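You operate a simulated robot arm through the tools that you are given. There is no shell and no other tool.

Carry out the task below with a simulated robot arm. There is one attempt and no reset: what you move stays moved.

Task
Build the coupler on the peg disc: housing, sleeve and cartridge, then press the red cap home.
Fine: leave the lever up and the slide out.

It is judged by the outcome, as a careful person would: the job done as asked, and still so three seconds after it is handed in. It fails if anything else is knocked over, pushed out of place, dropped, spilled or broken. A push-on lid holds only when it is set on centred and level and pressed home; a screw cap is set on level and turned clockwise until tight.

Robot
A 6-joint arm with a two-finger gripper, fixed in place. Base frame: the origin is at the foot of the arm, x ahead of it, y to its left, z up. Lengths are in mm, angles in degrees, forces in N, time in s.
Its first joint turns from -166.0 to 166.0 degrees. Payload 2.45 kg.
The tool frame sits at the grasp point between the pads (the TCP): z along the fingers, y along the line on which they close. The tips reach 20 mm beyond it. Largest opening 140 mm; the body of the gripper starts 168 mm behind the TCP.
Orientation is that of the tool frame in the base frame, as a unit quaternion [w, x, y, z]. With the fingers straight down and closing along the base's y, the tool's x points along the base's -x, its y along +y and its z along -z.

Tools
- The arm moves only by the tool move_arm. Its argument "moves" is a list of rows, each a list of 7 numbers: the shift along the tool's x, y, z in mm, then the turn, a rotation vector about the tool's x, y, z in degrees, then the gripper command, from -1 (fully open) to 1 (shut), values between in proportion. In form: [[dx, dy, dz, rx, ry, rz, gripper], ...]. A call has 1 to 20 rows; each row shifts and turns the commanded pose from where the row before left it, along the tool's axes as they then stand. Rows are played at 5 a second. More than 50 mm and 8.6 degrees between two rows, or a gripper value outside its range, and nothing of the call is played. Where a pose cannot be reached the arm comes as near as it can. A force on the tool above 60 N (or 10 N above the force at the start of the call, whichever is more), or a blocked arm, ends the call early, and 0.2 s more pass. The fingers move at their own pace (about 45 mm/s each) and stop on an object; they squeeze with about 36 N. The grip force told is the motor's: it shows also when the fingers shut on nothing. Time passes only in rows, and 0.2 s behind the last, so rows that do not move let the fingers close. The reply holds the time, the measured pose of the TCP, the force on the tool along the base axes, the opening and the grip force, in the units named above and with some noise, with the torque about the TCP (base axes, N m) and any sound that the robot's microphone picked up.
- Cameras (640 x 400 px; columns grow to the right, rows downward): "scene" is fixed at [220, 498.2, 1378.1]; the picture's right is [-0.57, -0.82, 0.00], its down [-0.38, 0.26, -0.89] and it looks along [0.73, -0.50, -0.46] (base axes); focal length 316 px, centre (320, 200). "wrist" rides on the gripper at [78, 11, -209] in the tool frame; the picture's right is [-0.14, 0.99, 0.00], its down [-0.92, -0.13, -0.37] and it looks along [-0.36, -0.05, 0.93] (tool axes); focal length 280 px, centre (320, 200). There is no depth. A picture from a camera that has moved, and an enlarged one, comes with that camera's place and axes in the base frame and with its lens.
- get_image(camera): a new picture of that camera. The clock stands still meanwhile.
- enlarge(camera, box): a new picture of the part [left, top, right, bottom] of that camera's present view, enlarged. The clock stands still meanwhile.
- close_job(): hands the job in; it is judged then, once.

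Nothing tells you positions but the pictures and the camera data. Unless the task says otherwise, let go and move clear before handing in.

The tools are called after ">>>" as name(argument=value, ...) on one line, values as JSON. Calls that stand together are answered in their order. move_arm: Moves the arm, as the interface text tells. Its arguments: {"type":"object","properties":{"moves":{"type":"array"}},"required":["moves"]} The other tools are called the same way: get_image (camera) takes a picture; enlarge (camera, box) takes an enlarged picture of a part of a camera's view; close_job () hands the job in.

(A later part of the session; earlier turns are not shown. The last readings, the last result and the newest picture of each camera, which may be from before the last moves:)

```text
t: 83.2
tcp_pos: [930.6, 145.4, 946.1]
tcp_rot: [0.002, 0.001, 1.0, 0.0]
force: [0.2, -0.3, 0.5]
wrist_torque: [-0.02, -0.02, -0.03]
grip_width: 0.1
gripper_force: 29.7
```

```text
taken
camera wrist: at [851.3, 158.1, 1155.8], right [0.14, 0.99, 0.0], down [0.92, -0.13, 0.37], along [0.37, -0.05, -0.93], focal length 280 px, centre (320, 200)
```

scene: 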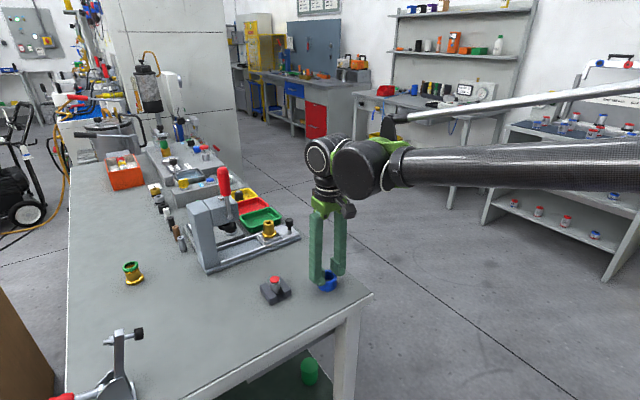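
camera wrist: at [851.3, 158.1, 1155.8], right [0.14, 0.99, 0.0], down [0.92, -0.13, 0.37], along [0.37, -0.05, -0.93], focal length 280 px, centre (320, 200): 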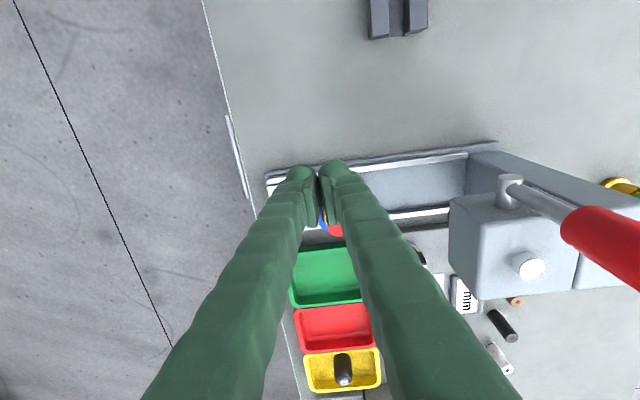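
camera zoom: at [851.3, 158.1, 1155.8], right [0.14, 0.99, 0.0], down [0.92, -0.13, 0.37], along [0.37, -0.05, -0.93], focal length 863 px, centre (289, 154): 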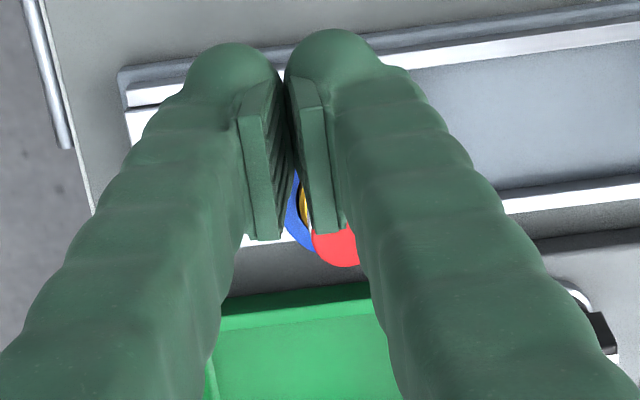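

The cap is still proud and level; the cartridge only shifted slightly within its clearance. I'll step aside in −y for an unobstructed wrist view to locate the cap accurately.

>>> move_arm(moves=[[-20, -25, 0, 0, 0, 0, 1], [-20, -25, 0, 0, 0, 0, 1], [0, 0, 0, 0, 0, 0, 1], [0, 0, 0, 0, 0, 0, 1]])

>>> enlarge(camera="wrist", box=[310, 110, 430, 220])

>>> enlarge(camera="scene", box=[240, 190, 310, 250])

```text
t: 84.2
tcp_pos: [973.0, 95.5, 949.6]
tcp_rot: [0.002, 0.001, 1.0, 0.0]
force: [-0.1, 0.7, 0.4]
wrist_torque: [-0.01, 0.03, -0.03]
grip_width: 0.1
gripper_force: 29.3
```

```text
3.64 times, centred on (370, 165) of wrist
camera zoom: at [892.9, 107.6, 1159.9], right [0.14, 0.99, 0.0], down [0.92, -0.13, 0.37], along [0.37, -0.05, -0.93], focal length 1020 px, centre (138, 327)
```

zoom: 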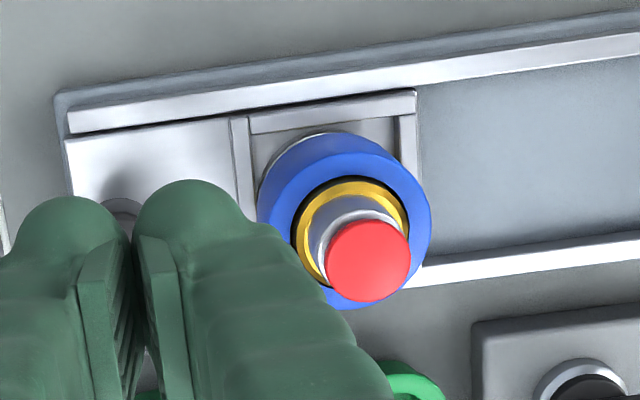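

```text
6.67 times, centred on (275, 220) of scene
camera zoom: at [220.0, 498.2, 1378.1], right [-0.57, -0.82, 0.0], down [-0.38, 0.26, -0.89], along [0.73, -0.5, -0.46], focal length 2106 px, centre (620, 67)
```

zoom: 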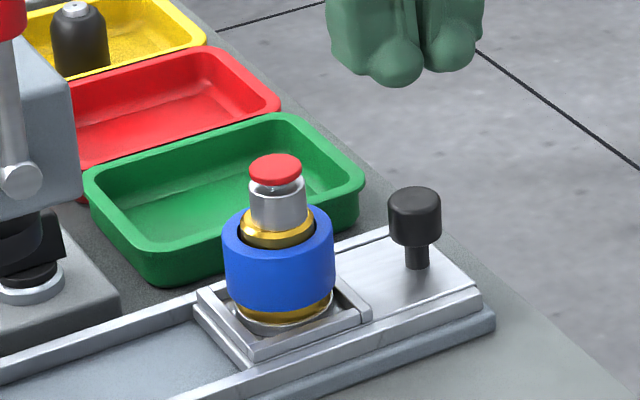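

Cap centre relative to the tool: +18.4 in x, +62.3 in y. I'm repositioning with the +y fingertip over the cap centre and pressing harder in steps.

>>> move_arm(moves=[[-9.2, 26, 0, 0, 0, 0, 1], [-9.2, 26, 0, 0, 0, 0, 1], [0, 0, 14, 0, 0, 0, 1], [0, 0, 14, 0, 0, 0, 1], [0, 0, 10, 0, 0, 0, 1], [0, 0, 0, 0, 0, 0, 1], [0, 0, 0, 0, 0, 0, 1]])

>>> enlarge(camera="scene", box=[255, 195, 290, 230])

>>> enlarge(camera="wrist", box=[270, 110, 390, 220])

```text
t: 85.8
tcp_pos: [991.7, 145.6, 909.0]
tcp_rot: [0.001, 0.001, 1.0, 0.0]
force: [1.0, 0.0, 1.3]
wrist_torque: [0.02, 0.01, 0.02]
grip_width: 0.0
gripper_force: 29.4
```

```text
11.43 times, centred on (272, 212) of scene
camera zoom: at [220.0, 498.2, 1378.1], right [-0.57, -0.82, 0.0], down [-0.38, 0.26, -0.89], along [0.73, -0.5, -0.46], focal length 3610 px, centre (863, 57)
```

zoom: 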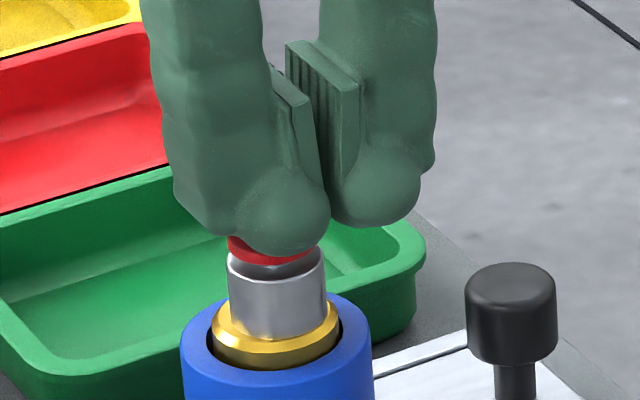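

```text
3.64 times, centred on (330, 165) of wrist
camera zoom: at [912.2, 157.7, 1118.6], right [0.14, 0.99, 0.0], down [0.92, -0.13, 0.37], along [0.37, -0.05, -0.93], focal length 1020 px, centre (284, 327)
```

zoom: 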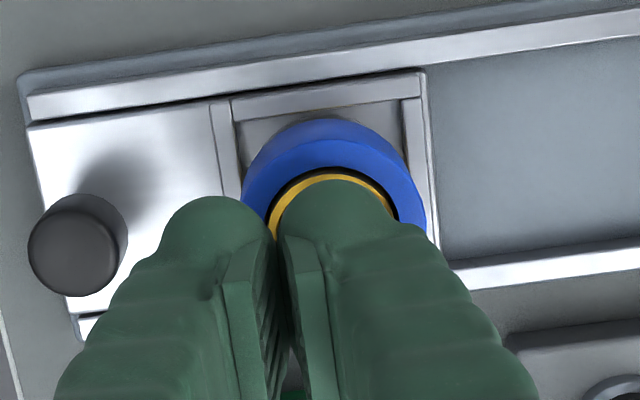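

>>> move_arm(moves=[[0, 1.5, 1, 0, 0, 0, 1], [0, 0, 1, 0, 0, 0, 1], [0, 0, 1, 0, 0, 0, 1], [0, 0, 0.8, 0, 0, 0, 1], [0, 0, 0, 0, 0, 0, 1]])

>>> enlarge(camera="scene", box=[255, 195, 290, 230])

```text
t: 87.0
tcp_pos: [990.3, 148.1, 904.5]
tcp_rot: [0.002, 0.001, 1.0, 0.0]
force: [3.8, -1.9, 13.1]
wrist_torque: [0.07, -0.05, -0.01]
grip_width: 0.1
gripper_force: 29.5
```

```text
11.43 times, centred on (272, 212) of scene
camera zoom: at [220.0, 498.2, 1378.1], right [-0.57, -0.82, 0.0], down [-0.38, 0.26, -0.89], along [0.73, -0.5, -0.46], focal length 3610 px, centre (863, 57)
```

zoom: 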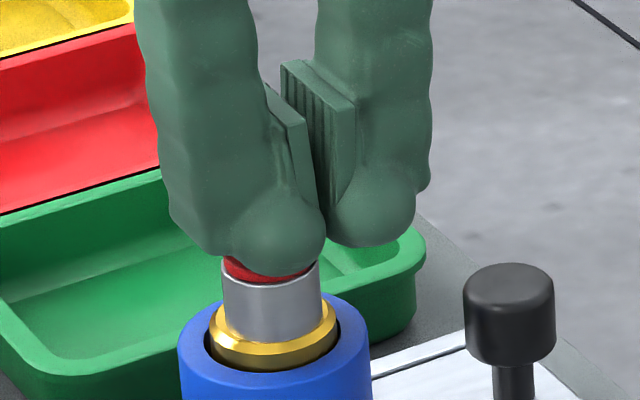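

The cap is sinking elastically (13 N at 904.5). Contact is ~2.6 mm off-centre in y, so I lift slightly, shift +3 mm in y, +1 mm in x, and press further.

>>> move_arm(moves=[[0, 0, -5, 0, 0, 0, 1], [-1, 3, 0, 0, 0, 0, 1], [0, 0, 3, 0, 0, 0, 1], [0, 0, 2, 0, 0, 0, 1], [0, 0, 1, 0, 0, 0, 1], [0, 0, 1, 0, 0, 0, 1], [0, 0, 0, 0, 0, 0, 1]])

>>> enlarge(camera="scene", box=[255, 195, 290, 230])

```text
t: 88.6
tcp_pos: [990.7, 152.2, 904.0]
tcp_rot: [0.002, 0.002, 1.0, 0.0]
force: [-2.7, -1.9, 15.3]
wrist_torque: [0.1, 0.08, 0.0]
grip_width: 0.1
gripper_force: 28.8
```

```text
11.43 times, centred on (272, 212) of scene
camera zoom: at [220.0, 498.2, 1378.1], right [-0.57, -0.82, 0.0], down [-0.38, 0.26, -0.89], along [0.73, -0.5, -0.46], focal length 3610 px, centre (863, 57)
```

zoom: 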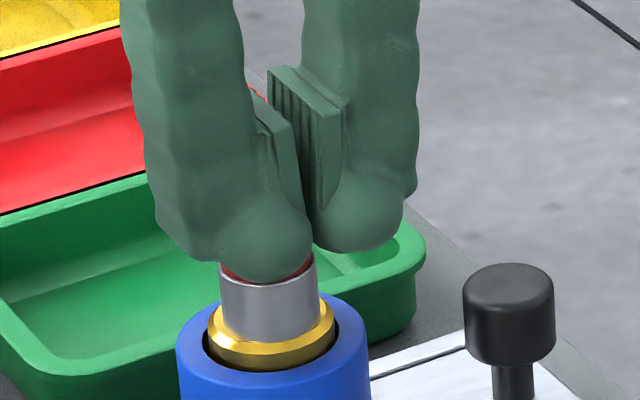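

Force is building smoothly and the cap is nearly down. I continue pressing.

>>> move_arm(moves=[[0, -1, 1, 0, 0, 0, 1], [0, 0, 1, 0, 0, 0, 1], [0, 0, 1, 0, 0, 0, 1], [0, 0, 0, 0, 0, 0, 1]])

>>> enlarge(camera="scene", box=[255, 195, 290, 230])

```text
t: 89.6
tcp_pos: [991.0, 151.8, 900.1]
tcp_rot: [0.003, 0.001, 1.0, 0.0]
force: [0.8, 1.0, 32.5]
wrist_torque: [0.34, 0.03, -0.01]
grip_width: 0.0
gripper_force: 29.3
```

```text
11.43 times, centred on (272, 212) of scene
camera zoom: at [220.0, 498.2, 1378.1], right [-0.57, -0.82, 0.0], down [-0.38, 0.26, -0.89], along [0.73, -0.5, -0.46], focal length 3610 px, centre (863, 57)
```

zoom: 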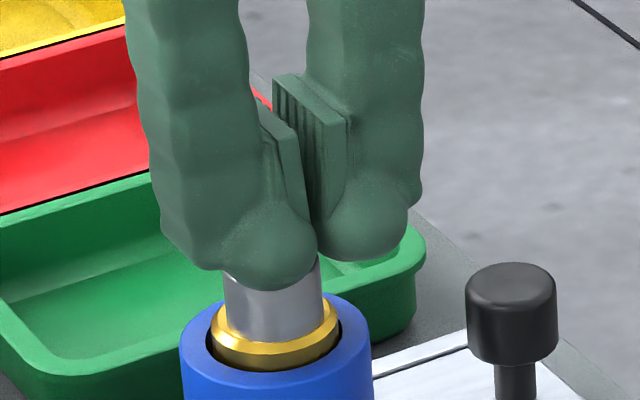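

>>> move_arm(moves=[[0, 0, 1, 0, 0, 0, 1], [0, 0, 1, 0, 0, 0, 1], [0, 0, 1, 0, 0, 0, 1], [0, 0, 1, 0, 0, 0, 1], [0, 0, 0, 0, 0, 0, 1]])

>>> enlarge(camera="scene", box=[255, 195, 290, 230])

```text
t: 90.2
tcp_pos: [990.0, 151.7, 900.2]
tcp_rot: [0.004, 0.0, 1.0, 0.0]
force: [3.5, -0.1, 35.3]
wrist_torque: [0.34, -0.08, -0.06]
grip_width: 0.1
gripper_force: 29.6
stopped in row 3: the force on the tool passed its limit at 69 N (the readings are from after the stop); the commanded pose is now the measured one
```

```text
11.43 times, centred on (272, 212) of scene
camera zoom: at [220.0, 498.2, 1378.1], right [-0.57, -0.82, 0.0], down [-0.38, 0.26, -0.89], along [0.73, -0.5, -0.46], focal length 3610 px, centre (863, 57)
```

zoom: 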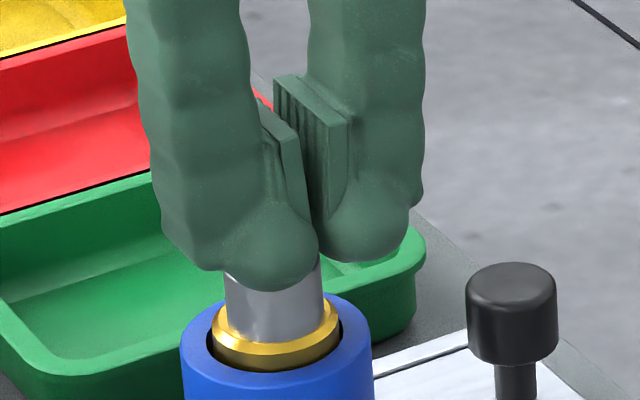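

It hit a firm stop (69 N peak) after ~8 mm of travel. I'm lifting off to see whether the cap stays home.

>>> move_arm(moves=[[0, 0, -3, 0, 0, 0, 1], [0, 0, -8, 0, 0, 0, 1], [0, 0, -15, 0, 0, 0, 1], [10, -20, -15, 0, 0, 0, 1], [10, -32, 0, 0, 0, 0, 1], [0, 0, 0, 0, 0, 0, 1]])

>>> enlarge(camera="scene", box=[255, 195, 290, 230])

>>> enlarge(camera="wrist", box=[310, 110, 430, 220])

```text
t: 91.6
tcp_pos: [970.5, 96.1, 936.9]
tcp_rot: [0.003, 0.001, 1.0, 0.0]
force: [0.1, -0.7, -0.2]
wrist_torque: [-0.01, 0.03, 0.01]
grip_width: 0.0
gripper_force: 29.3
```

```text
11.43 times, centred on (272, 212) of scene
camera zoom: at [220.0, 498.2, 1378.1], right [-0.57, -0.82, 0.0], down [-0.38, 0.26, -0.89], along [0.73, -0.5, -0.46], focal length 3610 px, centre (863, 57)
```

zoom: 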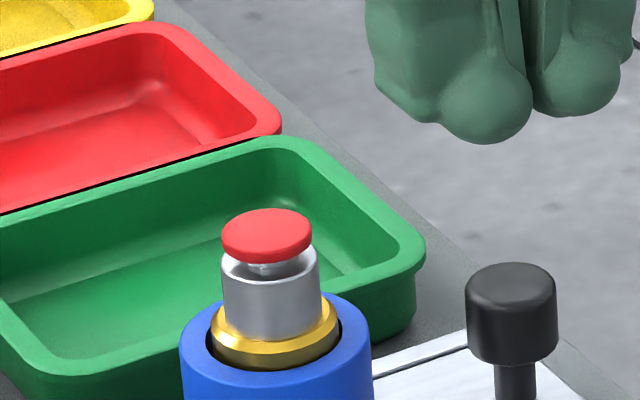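

```text
3.64 times, centred on (370, 165) of wrist
camera zoom: at [890.5, 107.6, 1146.0], right [0.14, 0.99, 0.0], down [0.92, -0.13, 0.37], along [0.37, -0.05, -0.93], focal length 1020 px, centre (138, 327)
```

zoom: 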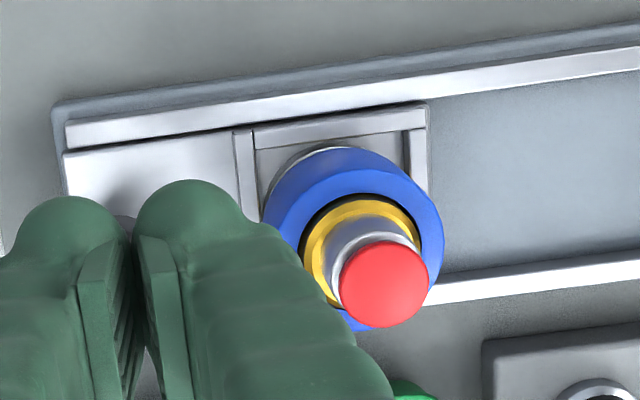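

The cap springs back: it needs more than the ~69 N the arm can give, so the toggle press is the way. I'll study the press, ram and lever closely before touching it.

>>> enlarge(camera="scene", box=[180, 160, 260, 280])

>>> enlarge(camera="scene", box=[205, 160, 255, 220])

>>> get_image(camera="wrist")

>>> enlarge(camera="wrist", box=[420, 100, 640, 320])

```text
3.33 times, centred on (220, 220) of scene
camera zoom: at [220.0, 498.2, 1378.1], right [-0.57, -0.82, 0.0], down [-0.38, 0.26, -0.89], along [0.73, -0.5, -0.46], focal length 1053 px, centre (653, 133)
```

zoom: 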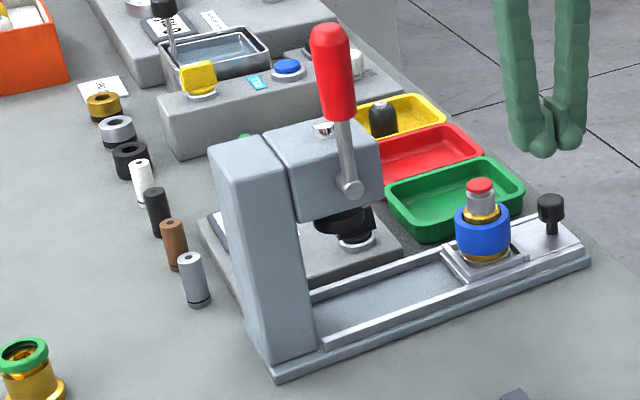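

```text
6.67 times, centred on (230, 190) of scene
camera zoom: at [220.0, 498.2, 1378.1], right [-0.57, -0.82, 0.0], down [-0.38, 0.26, -0.89], along [0.73, -0.5, -0.46], focal length 2106 px, centre (920, 267)
```

zoom: 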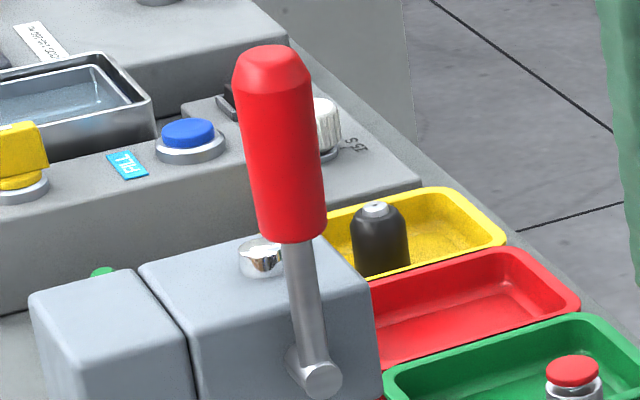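

```text
taken
camera wrist: at [890.5, 107.6, 1146.0], right [0.14, 0.99, 0.0], down [0.92, -0.13, 0.37], along [0.37, -0.05, -0.93], focal length 280 px, centre (320, 200)
```

wrist: 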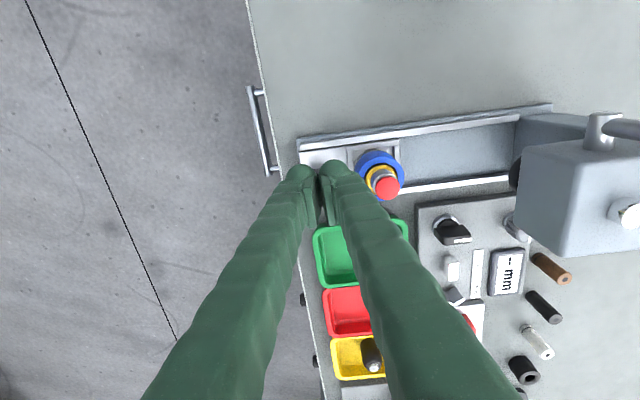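

```text
1.82 times, centred on (530, 210) of wrist
camera zoom: at [890.5, 107.6, 1146.0], right [0.14, 0.99, 0.0], down [0.92, -0.13, 0.37], along [0.37, -0.05, -0.93], focal length 510 px, centre (-62, 182)
```

zoom: 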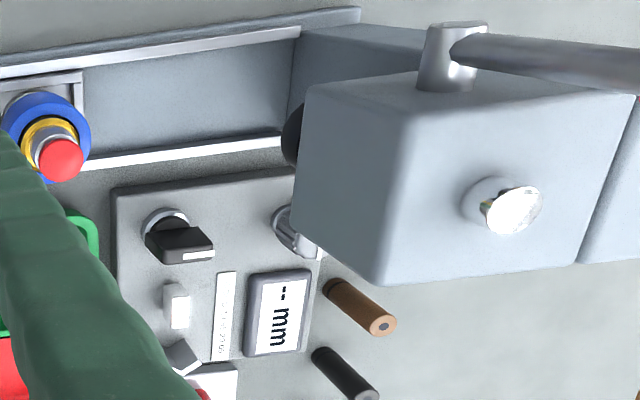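

The lever pivots on a shaft out of the head's −x face; the slide carries a black knob at about (985,90,855). I'll turn the gripper 90° (so it can hold the knob across x and the camera looks along +y toward the ram).

>>> move_arm(moves=[[0, 0, -5, 0, 0, -8.2, 0.6], [0, 0, 0, 0, 0, -8.2, 0.43], [0, 0, 0, 0, 0, -8.2, 0.43], [0, 0, 0, 0, 0, -8.2, 0.43], [0, 0, 0, 0, 0, -8.2, 0.43], [0, 0, 0, 0, 0, -8.2, 0.43], [0, 0, 0, 0, 0, -8.2, 0.43], [0, 0, 0, 0, 0, -8.2, 0.43], [0, 0, 0, 0, 0, -8.2, 0.43], [0, 0, 0, 0, 0, -8.2, 0.43], [0, 0, 0, 0, 0, -8, 0.43], [0, 0, 0, 0, 0, 0, 0.43]])

>>> get_image(camera="wrist")

>>> get_image(camera="scene")

```text
t: 94.2
tcp_pos: [972.1, 99.7, 944.5]
tcp_rot: [0.002, -0.707, 0.708, -0.002]
force: [-0.1, -0.2, 0.0]
wrist_torque: [0.02, -0.01, -0.02]
grip_width: 40.0
gripper_force: 0.0
```

```text
taken
camera wrist: at [959.2, 21.9, 1153.8], right [-0.99, 0.14, -0.01], down [0.13, 0.92, 0.37], along [0.06, 0.37, -0.93], focal length 280 px, centre (320, 200)
```

wrist: 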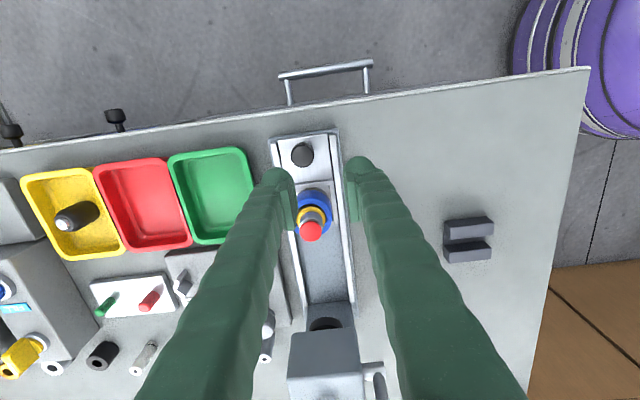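

```text
taken
```

scene: 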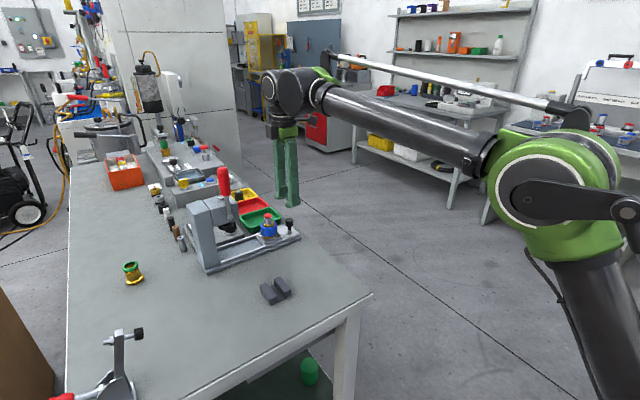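

The camera now looks along +y with the knob, assembly and ram in view. I'm refining positions with close-ups.

>>> enlarge(camera="wrist", box=[265, 125, 355, 245])

>>> enlarge(camera="wrist", box=[260, 240, 420, 400])

```text
3.33 times, centred on (310, 185) of wrist
camera zoom: at [959.2, 21.9, 1153.8], right [-0.99, 0.14, -0.01], down [0.13, 0.92, 0.37], along [0.06, 0.37, -0.93], focal length 935 px, centre (353, 250)
```

zoom: 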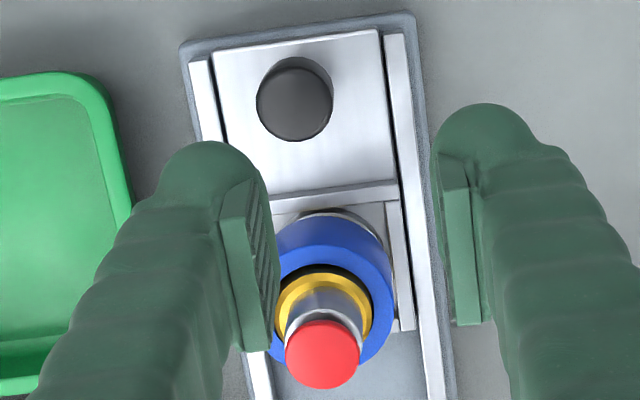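

```text
2.50 times, centred on (340, 320) of wrist
camera zoom: at [959.2, 21.9, 1153.8], right [-0.99, 0.14, -0.01], down [0.13, 0.92, 0.37], along [0.06, 0.37, -0.93], focal length 701 px, centre (270, -100)
```

zoom: 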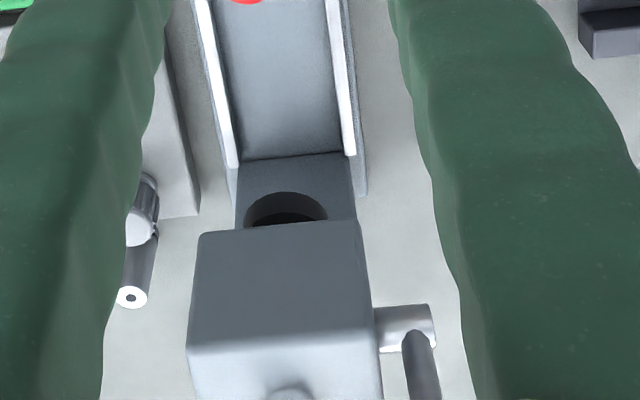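

Head bottom is at z≈931, its −y face at y≈262, ram pad bottom ≈896 at (988,288); slide travel ≈129 mm. I'm moving down around the slide knob at (987,87).

>>> move_arm(moves=[[9, -8.4, 0, 0, 0, 0, 0.43], [9, -8.4, 0, 0, 0, 0, 0.43], [0, 0, 25, 0, 0, 0, 0.43], [0, 0, 25, 0, 0, 0, 0.43], [0, 0, 20, 0, 0, 0, 0.43], [0, 0, 0, 0, 0, 0, 0.43], [0, 0, 0, 0, 0, 0, 0.43]])

>>> enlarge(camera="wrist", box=[250, 100, 390, 240])

>>> enlarge(camera="scene", box=[250, 190, 320, 260])

```text
t: 95.8
tcp_pos: [988.5, 81.4, 874.7]
tcp_rot: [0.002, -0.706, 0.708, -0.002]
force: [0.4, 1.0, 0.0]
wrist_torque: [0.04, -0.02, 0.01]
grip_width: 40.0
gripper_force: 0.0
```

```text
2.86 times, centred on (320, 170) of wrist
camera zoom: at [975.9, 2.7, 1085.1], right [-0.99, 0.14, -0.01], down [0.13, 0.92, 0.37], along [0.06, 0.37, -0.93], focal length 801 px, centre (320, 286)
```

zoom: 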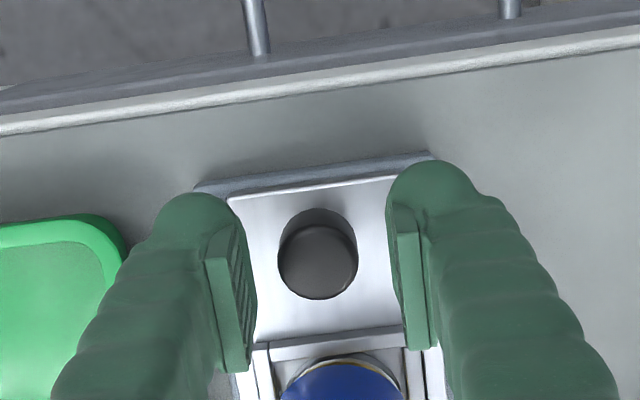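

```text
5.71 times, centred on (285, 225) of scene
camera zoom: at [220.0, 498.2, 1378.1], right [-0.57, -0.82, 0.0], down [-0.38, 0.26, -0.89], along [0.73, -0.5, -0.46], focal length 1805 px, centre (520, 57)
```

zoom: 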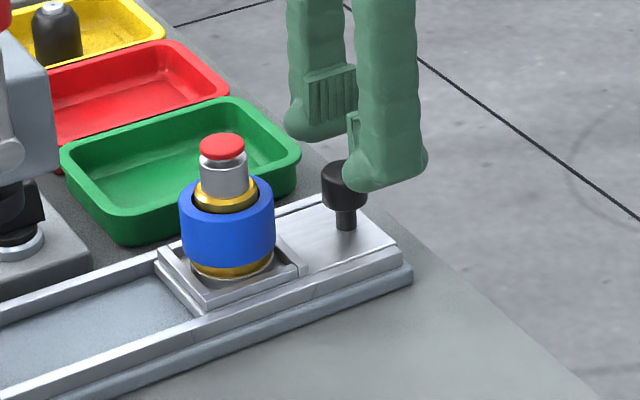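

>>> move_arm(moves=[[0, -1.2, 10, 0, 0, 0, 0.43], [0, 0, 9, 0, 0, 0, 0.43], [0, 0, 5, 0, 0, 0, 0.43], [0, 0, 0, 0, 0, 0, 0.43], [0, 0, 0, 0, 0, 0, 0.6], [0, 0, 0, 0, 0, 0, 0.8], [0, 0, 0, 0, 0, 0, 0.8]])

>>> enlarge(camera="wrist", box=[250, 100, 390, 240])

>>> enlarge(camera="scene", box=[250, 190, 320, 260])

```text
t: 97.4
tcp_pos: [990.5, 81.9, 850.1]
tcp_rot: [0.002, -0.707, 0.707, -0.002]
force: [0.6, 0.2, -1.1]
wrist_torque: [0.01, 0.03, -0.01]
grip_width: 24.8
gripper_force: 37.8
```

```text
2.86 times, centred on (320, 170) of wrist
camera zoom: at [977.7, 4.2, 1060.6], right [-0.99, 0.14, -0.01], down [0.13, 0.92, 0.37], along [0.06, 0.37, -0.93], focal length 801 px, centre (320, 286)
```

zoom: 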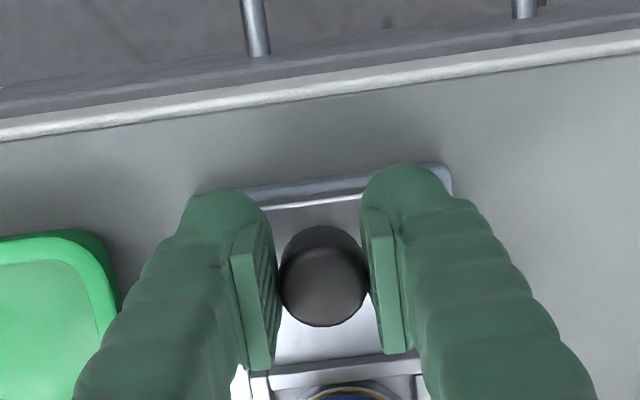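

```text
5.71 times, centred on (285, 225) of scene
camera zoom: at [220.0, 498.2, 1378.1], right [-0.57, -0.82, 0.0], down [-0.38, 0.26, -0.89], along [0.73, -0.5, -0.46], focal length 1805 px, centre (520, 57)
```

zoom: 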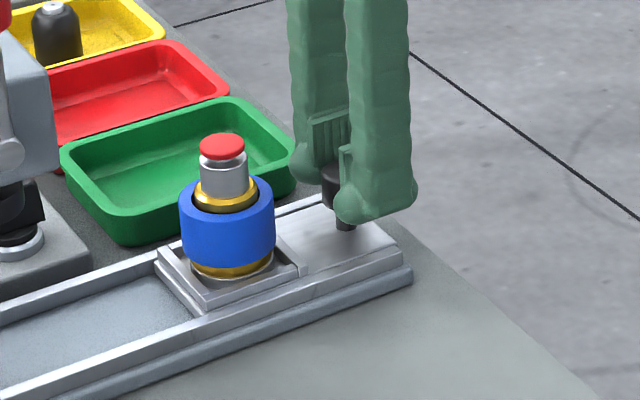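

The knob is held (24.8 mm). I'm pushing the slide in gently, a few mm first to feel the friction.

>>> move_arm(moves=[[-2, 0, 0, 0, 0, 0, 0.8], [-3, 0, 0, 0, 0, 0, 0.8], [-4, 0, 0, 0, 0, 0, 0.8], [-4, 0, 0, 0, 0, 0, 0.8], [-3, 0, 0, 0, 0, 0, 0.8], [0, 0, 0, 0, 0, 0, 0.8]])

>>> enlarge(camera="scene", box=[220, 190, 310, 260])

```text
t: 98.8
tcp_pos: [989.4, 97.6, 851.4]
tcp_rot: [0.003, -0.706, 0.708, -0.002]
force: [26.6, 0.8, 27.0]
wrist_torque: [0.18, -0.33, -0.12]
grip_width: 25.0
gripper_force: 45.1
```

```text
5.71 times, centred on (265, 225) of scene
camera zoom: at [220.0, 498.2, 1378.1], right [-0.57, -0.82, 0.0], down [-0.38, 0.26, -0.89], along [0.73, -0.5, -0.46], focal length 1805 px, centre (634, 57)
```

zoom: 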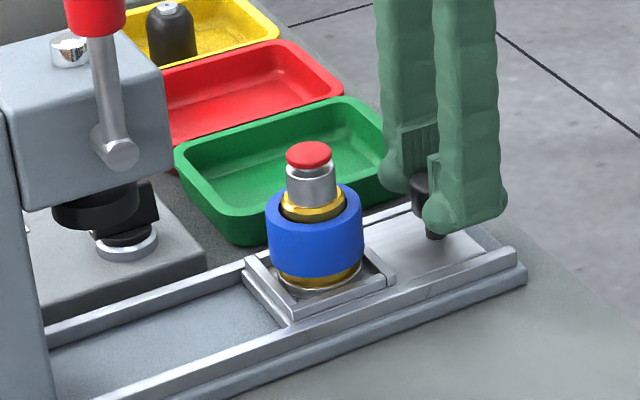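

The slide moves easily; the side loads (27 N in +x and +z) are only my path fighting the rails. I'm trimming +2 mm x, +2 mm z and continuing slowly.

>>> move_arm(moves=[[0, -1.2, -1, 0, 0, 0, 0.8], [0, -0.8, -1, 0, 0, 0, 0.8], [0, 0, 0, 0, 0, 0, 0.8]])

```text
t: 99.6
tcp_pos: [990.1, 97.9, 850.4]
tcp_rot: [0.001, -0.707, 0.707, 0.0]
force: [-9.9, -0.1, -25.3]
wrist_torque: [-0.04, 0.08, 0.05]
grip_width: 24.5
gripper_force: 45.3
```

Stiff coupling makes gripping awkward for the long push. I'll release the knob, go behind it with closed fingers, and push from the −y side, which leaves x and z free.

>>> move_arm(moves=[[0, 0, 0, 0, 0, 0, 0.43], [0, 0, 0, 0, 0, 0, 0.43], [0, 0, -10, 0, 0, 0, 0.43], [0, 0, -20, 0, 0, 0, 0.43], [10, 0, -10, 0, 0, 0, 0.7], [20, 0, 0, 0, 0, 0, 1], [5, 0, 0, 0, 0, 0, 1], [0, 0, 0, 0, 0, 0, 1], [0, 0, 0, 0, 0, 0, 1]])

>>> enlarge(camera="wrist", box=[250, 100, 390, 260])

>>> enlarge(camera="scene", box=[220, 180, 320, 260])

```text
t: 101.6
tcp_pos: [990.9, 62.6, 893.3]
tcp_rot: [0.002, -0.707, 0.708, -0.002]
force: [-0.5, -0.3, 0.3]
wrist_torque: [-0.04, 0.02, 0.01]
grip_width: 0.1
gripper_force: 29.5
```

```text
2.50 times, centred on (320, 180) of wrist
camera zoom: at [978.5, -15.9, 1103.3], right [-0.99, 0.14, -0.01], down [0.13, 0.92, 0.37], along [0.06, 0.37, -0.93], focal length 701 px, centre (320, 250)
```

zoom: 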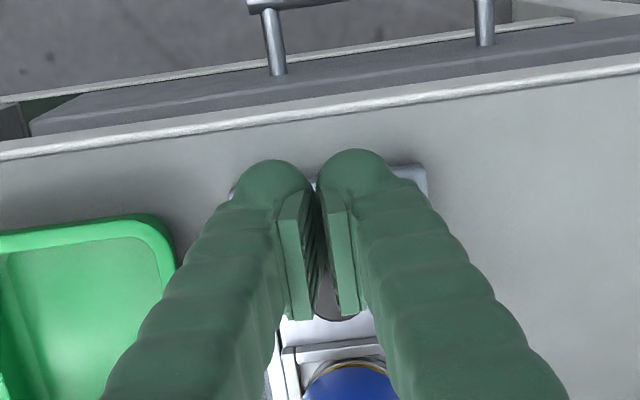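

```text
5.00 times, centred on (270, 220) of scene
camera zoom: at [220.0, 498.2, 1378.1], right [-0.57, -0.82, 0.0], down [-0.38, 0.26, -0.89], along [0.73, -0.5, -0.46], focal length 1580 px, centre (570, 100)
```

zoom: 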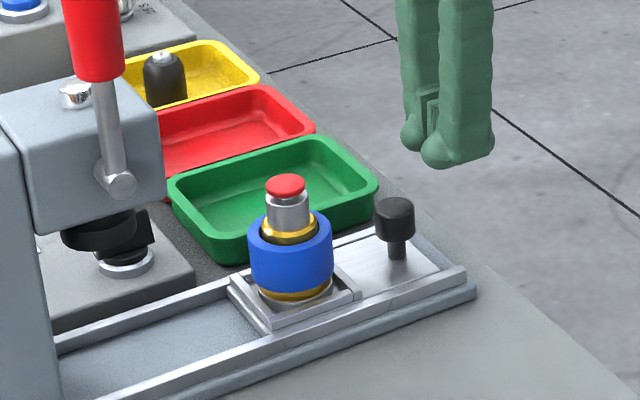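

>>> move_arm(moves=[[0, 0, 15, 0, 0, 0, 1], [0, 0, 15, 0, 0, 0, 1], [0, 0, 10, 0, 0, 0, 1], [-4, 0, 0, 0, 0, 0, 1], [-4, 0, 0, 0, 0, 0, 1], [-4, 0, 0, 0, 0, 0, 1], [-4, 0, 0, 0, 0, 0, 1], [0, 0, 0, 0, 0, 0, 1]])

>>> enlarge(camera="wrist", box=[250, 100, 390, 260])

>>> enlarge(camera="scene", box=[220, 180, 320, 260])

```text
t: 103.4
tcp_pos: [990.7, 77.5, 852.3]
tcp_rot: [0.002, -0.706, 0.708, -0.002]
force: [0.0, -0.1, -0.6]
wrist_torque: [-0.03, 0.02, 0.04]
grip_width: 0.0
gripper_force: 29.3
```

```text
2.50 times, centred on (320, 180) of wrist
camera zoom: at [978.8, -0.6, 1061.8], right [-0.99, 0.14, -0.01], down [0.13, 0.92, 0.37], along [0.06, 0.37, -0.93], focal length 701 px, centre (320, 250)
```

zoom: 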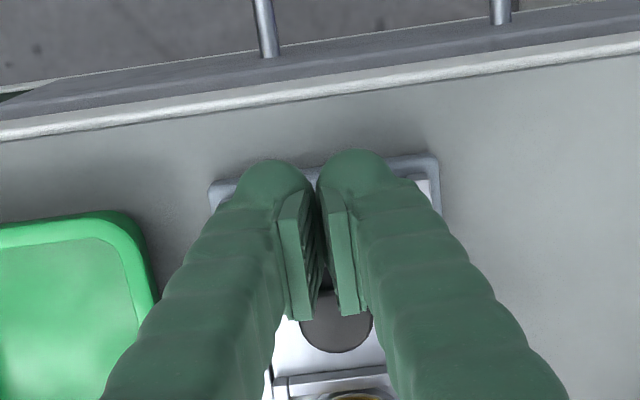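

```text
5.00 times, centred on (270, 220) of scene
camera zoom: at [220.0, 498.2, 1378.1], right [-0.57, -0.82, 0.0], down [-0.38, 0.26, -0.89], along [0.73, -0.5, -0.46], focal length 1580 px, centre (570, 100)
```

zoom: 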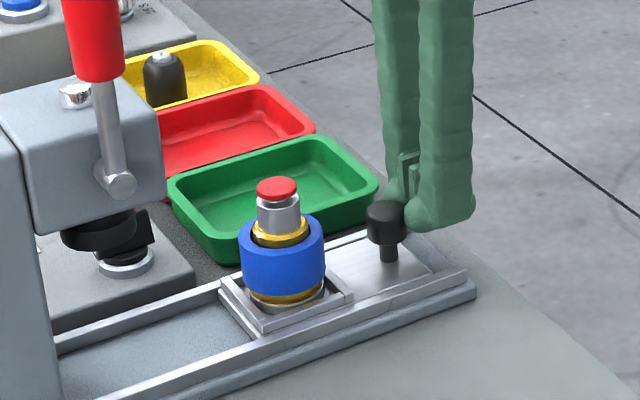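

The slide glides freely under this push. I'm continuing, then I'll check clearance before the assembly goes under the ram.

>>> move_arm(moves=[[-4, 0, 0, 0, 0, 0, 1], [-6, 0, 0, 0, 0, 0, 1], [-6, 0, 0, 0, 0, 0, 1], [-6, 0, 0, 0, 0, 0, 1], [-6, 0, 0, 0, 0, 0, 1], [-6, 0, 0, 0, 0, 0, 1], [-6, 0, 0, 0, 0, 0, 1], [-6, 0, 0, 0, 0, 0, 1], [-6, 0, 0, 0, 0, 0, 1], [-4, 0, 0, 0, 0, 0, 1], [0, 0, 0, 0, 0, 0, 1]])

>>> enlarge(camera="scene", box=[190, 170, 310, 260])

>>> get_image(camera="wrist")

```text
t: 105.8
tcp_pos: [993.0, 135.4, 852.6]
tcp_rot: [-0.002, 0.707, -0.707, 0.002]
force: [0.4, 1.1, -1.1]
wrist_torque: [0.0, -0.02, -0.01]
grip_width: 0.0
gripper_force: 29.1
```

```text
4.44 times, centred on (250, 215) of scene
camera zoom: at [220.0, 498.2, 1378.1], right [-0.57, -0.82, 0.0], down [-0.38, 0.26, -0.89], along [0.73, -0.5, -0.46], focal length 1404 px, centre (631, 133)
```

zoom: 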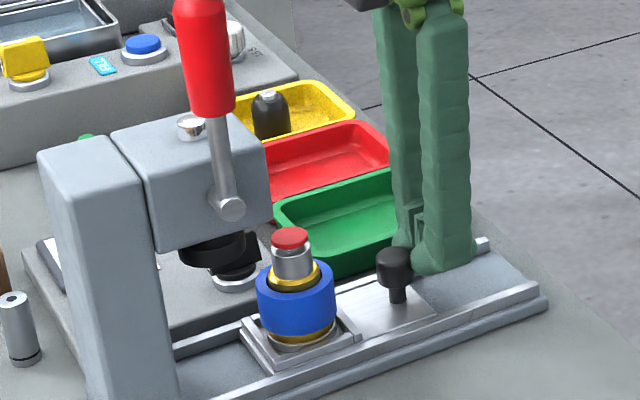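

```text
taken
camera wrist: at [979.8, 57.0, 1062.0], right [-0.99, 0.14, -0.01], down [0.13, 0.92, 0.37], along [0.06, 0.37, -0.93], focal length 280 px, centre (320, 200)
```

wrist: 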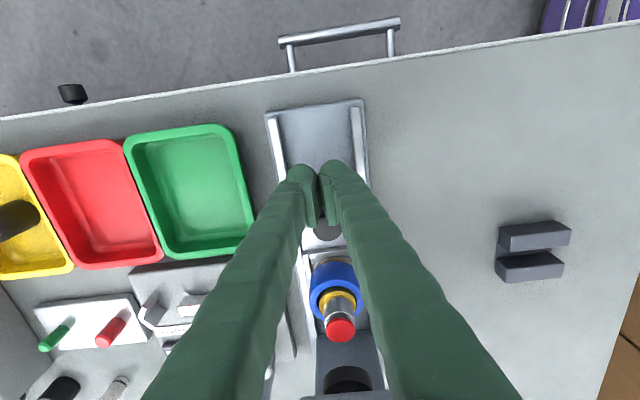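

>>> enlarge(camera="scene", box=[215, 195, 275, 245])

>>> enlarge(camera="wrist", box=[280, 280, 400, 400])

```text
8.00 times, centred on (245, 220) of scene
camera zoom: at [220.0, 498.2, 1378.1], right [-0.57, -0.82, 0.0], down [-0.38, 0.26, -0.89], along [0.73, -0.5, -0.46], focal length 2527 px, centre (920, 40)
```

zoom: 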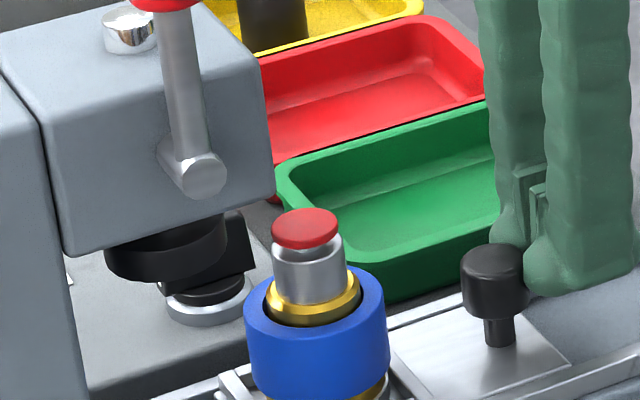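

```text
3.33 times, centred on (340, 340) of wrist
camera zoom: at [979.8, 57.0, 1062.0], right [-0.99, 0.14, -0.01], down [0.13, 0.92, 0.37], along [0.06, 0.37, -0.93], focal length 935 px, centre (253, -267)
```

zoom: 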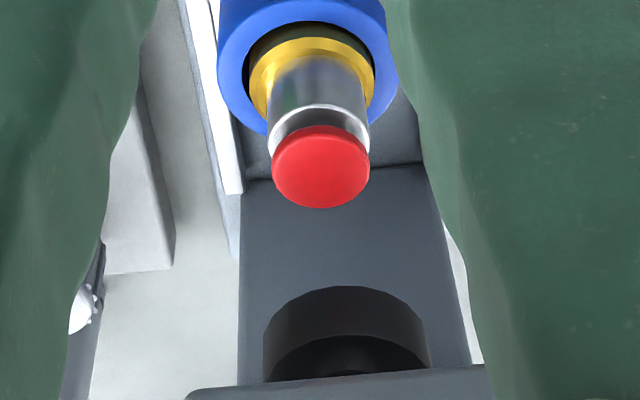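

There's roughly 5–7 mm between the cap and the ram pad. I'm continuing the push and then creeping to the end stop.

>>> move_arm(moves=[[-4, 0, 0, 0, 0, 0, 1], [-6, 0, 0, 0, 0, 0, 1], [-6, 0, 0, 0, 0, 0, 1], [-6, 0, 0, 0, 0, 0, 1], [-6, 0, 0, 0, 0, 0, 1], [-6, 0, 0, 0, 0, 0, 1], [-4, 0, 0, 0, 0, 0, 1], [-3, 0, 0, 0, 0, 0, 1], [0, 0, 0, 0, 0, 0, 1]])

>>> enlarge(camera="scene", box=[205, 185, 275, 245])

>>> get_image(camera="wrist")

```text
t: 107.8
tcp_pos: [991.7, 175.6, 852.2]
tcp_rot: [0.002, -0.707, 0.708, -0.002]
force: [-0.1, -0.2, -0.8]
wrist_torque: [-0.01, -0.03, -0.01]
grip_width: 0.1
gripper_force: 29.6
```

```text
6.67 times, centred on (240, 215) of scene
camera zoom: at [220.0, 498.2, 1378.1], right [-0.57, -0.82, 0.0], down [-0.38, 0.26, -0.89], along [0.73, -0.5, -0.46], focal length 2106 px, centre (853, 100)
```

zoom: 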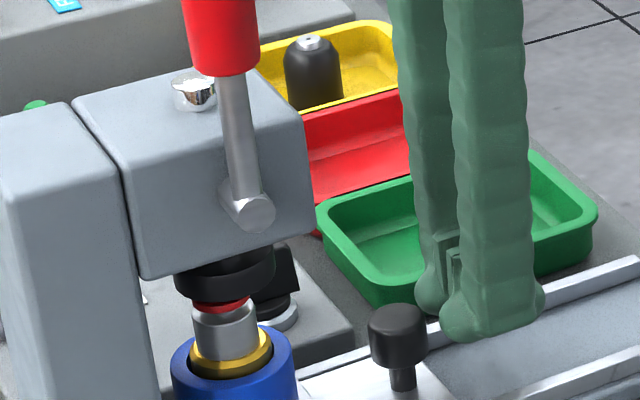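

```text
taken
camera wrist: at [979.3, 97.9, 1062.0], right [-0.99, 0.14, -0.01], down [0.13, 0.92, 0.37], along [0.06, 0.37, -0.93], focal length 280 px, centre (320, 200)
```

wrist: 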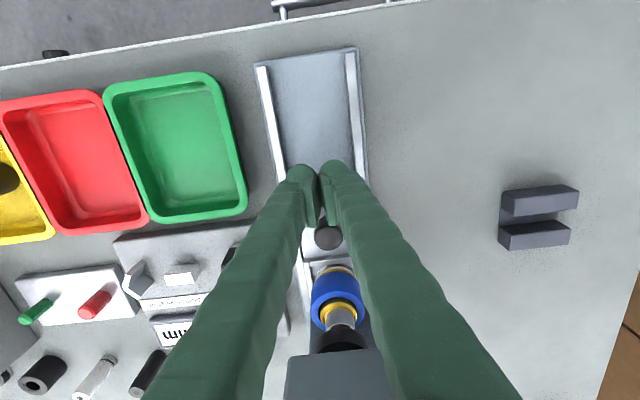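

The assembly is now essentially under the ram. I'm nudging a little more to confirm the end stop.

>>> move_arm(moves=[[-3, 0, 0, 0, 0, 0, 1], [-3, 0, 0, 0, 0, 0, 1], [-2, 0, 0, 0, 0, 0, 1], [0, 0, 0, 0, 0, 0, 1]])

>>> enlarge(camera="scene", box=[205, 185, 275, 245])

>>> enlarge(camera="wrist", box=[250, 160, 400, 400])

```text
t: 108.8
tcp_pos: [990.7, 184.0, 852.1]
tcp_rot: [0.002, -0.707, 0.707, -0.002]
force: [-0.1, -0.6, 0.7]
wrist_torque: [0.0, -0.01, 0.02]
grip_width: 0.0
gripper_force: 29.4
```

```text
6.67 times, centred on (240, 215) of scene
camera zoom: at [220.0, 498.2, 1378.1], right [-0.57, -0.82, 0.0], down [-0.38, 0.26, -0.89], along [0.73, -0.5, -0.46], focal length 2106 px, centre (853, 100)
```

zoom: 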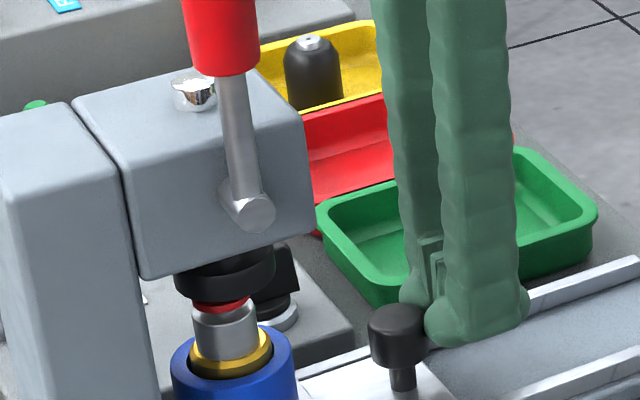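

```text
1.67 times, centred on (325, 280) of wrist
camera zoom: at [979.8, 105.3, 1062.2], right [-0.99, 0.14, -0.01], down [0.13, 0.92, 0.37], along [0.06, 0.37, -0.93], focal length 467 px, centre (312, 67)
```

zoom: 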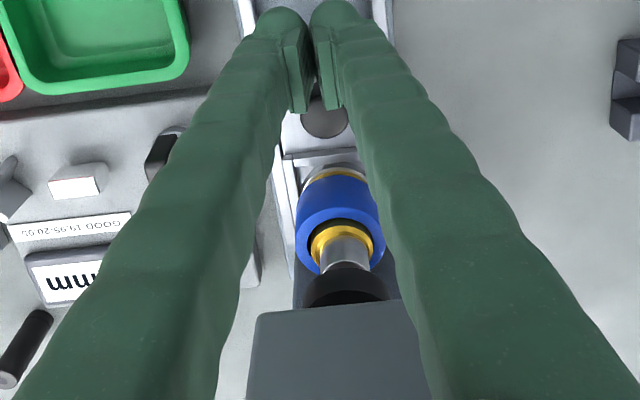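

>>> move_arm(moves=[[-2, 0, 0, 0, 0, 0, 1], [-2, 0, 0, 0, 0, 0, 1], [0, 0, 0, 0, 0, 0, 1]])

>>> enlarge(camera="scene", box=[205, 185, 275, 245])

```text
t: 109.6
tcp_pos: [990.7, 186.4, 851.5]
tcp_rot: [0.001, -0.707, 0.708, -0.001]
force: [0.6, -12.1, 0.0]
wrist_torque: [-0.12, -0.04, 0.05]
grip_width: 0.0
gripper_force: 29.6
```

```text
6.67 times, centred on (240, 215) of scene
camera zoom: at [220.0, 498.2, 1378.1], right [-0.57, -0.82, 0.0], down [-0.38, 0.26, -0.89], along [0.73, -0.5, -0.46], focal length 2106 px, centre (853, 100)
```

zoom: 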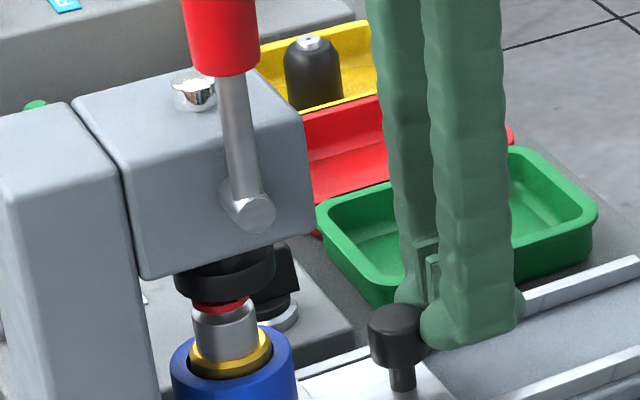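

The slide is against its end stop with the assembly under the ram. I'm backing away and rising to survey the lever.

>>> move_arm(moves=[[8, 0, 0, 0, 0, 0, 1], [20, 0, -10, 0, 0, 0, 1], [30, 0, -30, 0, 0, 0, 1], [10, 0, -40, 0, 0, 0, 1], [0, 0, -40, 0, 0, 0, 1], [0, 0, -40, 0, 0, 0, 1], [0, 0, -30, 0, 0, 0, 1], [0, 0, 0, 0, 0, 0, 1]])

>>> get_image(camera="wrist")

>>> enlarge(camera="scene", box=[190, 155, 290, 255])

```text
t: 111.4
tcp_pos: [991.0, 117.8, 1042.8]
tcp_rot: [0.002, -0.706, 0.708, -0.002]
force: [0.2, 0.2, 0.5]
wrist_torque: [-0.02, 0.01, -0.01]
grip_width: 0.0
gripper_force: 29.7
```

```text
taken
camera wrist: at [979.8, 40.2, 1252.8], right [-0.99, 0.14, -0.01], down [0.13, 0.92, 0.37], along [0.06, 0.37, -0.93], focal length 280 px, centre (320, 200)
```

wrist: 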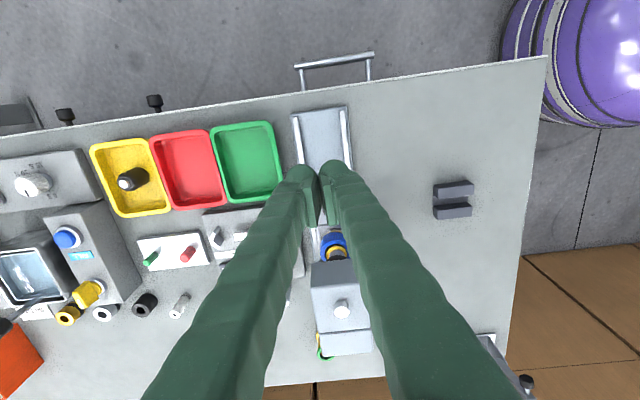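

```text
4.00 times, centred on (240, 205) of scene
camera zoom: at [220.0, 498.2, 1378.1], right [-0.57, -0.82, 0.0], down [-0.38, 0.26, -0.89], along [0.73, -0.5, -0.46], focal length 1264 px, centre (640, 180)
```

zoom: 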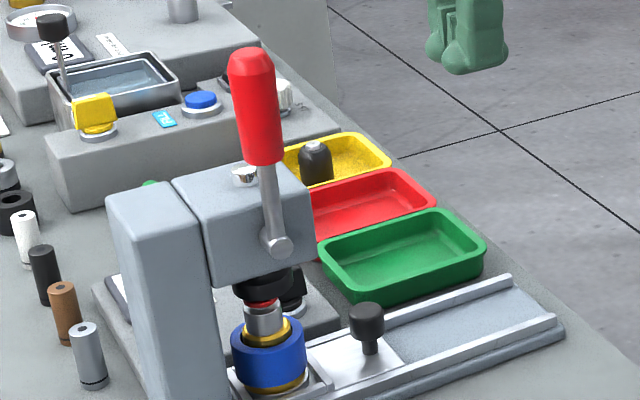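

I'll open the fingers so the wrist camera can see the lever between/next to them.

>>> move_arm(moves=[[0, 0, -10, 0, 0, 0, -1], [0, 30, -10, 0, 0, 0, -1], [0, 20, 0, 0, 0, 0, -1], [0, 0, 0, 0, 0, 0, -1], [0, 0, 0, 0, 0, 0, -1], [0, 0, 0, 0, 0, 0, -1], [0, 0, 0, 0, 0, 0, -1], [0, 0, 0, 0, 0, 0, -1]])

>>> get_image(camera="wrist")

>>> enlarge(camera="wrist", box=[220, 200, 420, 400])

```text
t: 113.2
tcp_pos: [941.8, 119.6, 1063.5]
tcp_rot: [0.002, -0.706, 0.708, -0.002]
force: [-0.7, 0.2, 0.2]
wrist_torque: [-0.02, 0.02, -0.01]
grip_width: 140.0
gripper_force: 0.1
```

```text
taken
camera wrist: at [928.5, 42.4, 1273.6], right [-0.99, 0.14, -0.01], down [0.13, 0.92, 0.37], along [0.06, 0.37, -0.93], focal length 280 px, centre (320, 200)
```

wrist: 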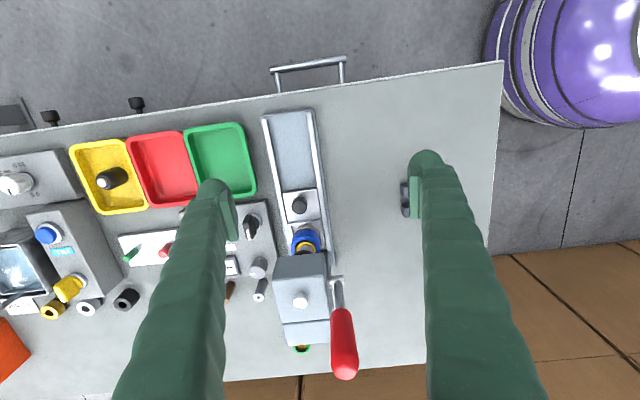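

```text
2.00 times, centred on (320, 300) of wrist
camera zoom: at [928.5, 42.4, 1273.6], right [-0.99, 0.14, -0.01], down [0.13, 0.92, 0.37], along [0.06, 0.37, -0.93], focal length 561 px, centre (320, 0)
```

zoom: 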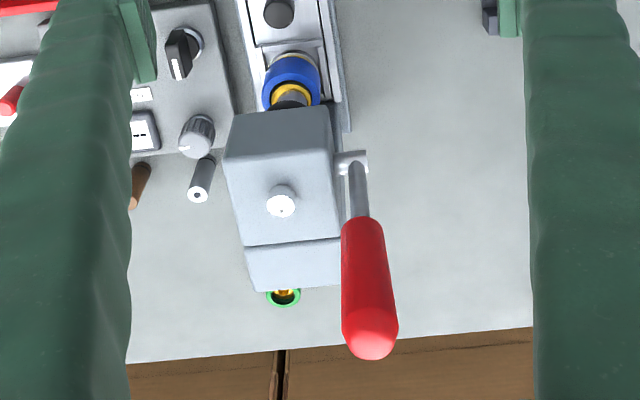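

The lever pivots at about (938,284,964), with the red handle from z≈1013 to 1080, leaning slightly to +y — so it should pull over toward −y. I'll bring the open fingers in from the −y side to straddle the handle (pads facing ±x, so it can turn between them).

>>> move_arm(moves=[[0, 0, -5, 0, 0, 0, 0], [-20, 0, -5, 0, 0, 0, 0], [-30, 0, 0, 0, 0, 0, 0], [-30, 0, 0, 0, 0, 0, 0], [-25, 0, 0, 0, 0, 0, 0], [0, 0, 0, 0, 0, 0, 0], [0, 0, 0, 0, 0, 0, 0]])

>>> get_image(camera="wrist")

>>> get_image(camera="scene")

```text
t: 114.8
tcp_pos: [941.4, 223.3, 1072.8]
tcp_rot: [-0.002, 0.708, -0.707, 0.002]
force: [0.3, -0.6, -0.1]
wrist_torque: [-0.03, 0.0, 0.0]
grip_width: 70.1
gripper_force: 0.0
```

```text
taken
camera wrist: at [928.8, 146.0, 1283.2], right [-0.99, 0.14, -0.01], down [0.13, 0.92, 0.37], along [0.06, 0.37, -0.93], focal length 280 px, centre (320, 200)
```

wrist: 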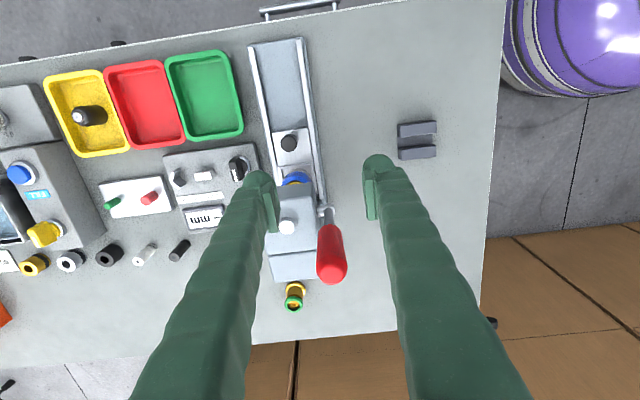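

```text
taken
```

scene: 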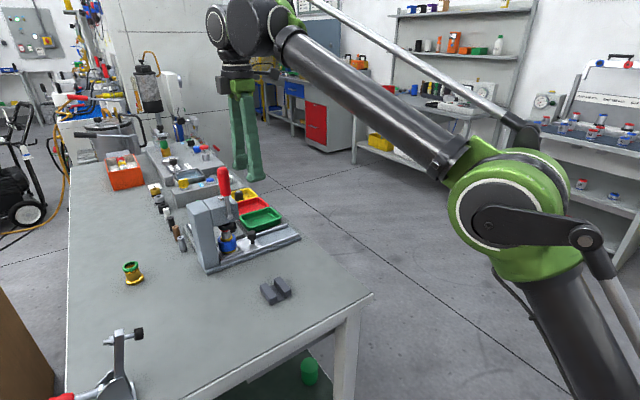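

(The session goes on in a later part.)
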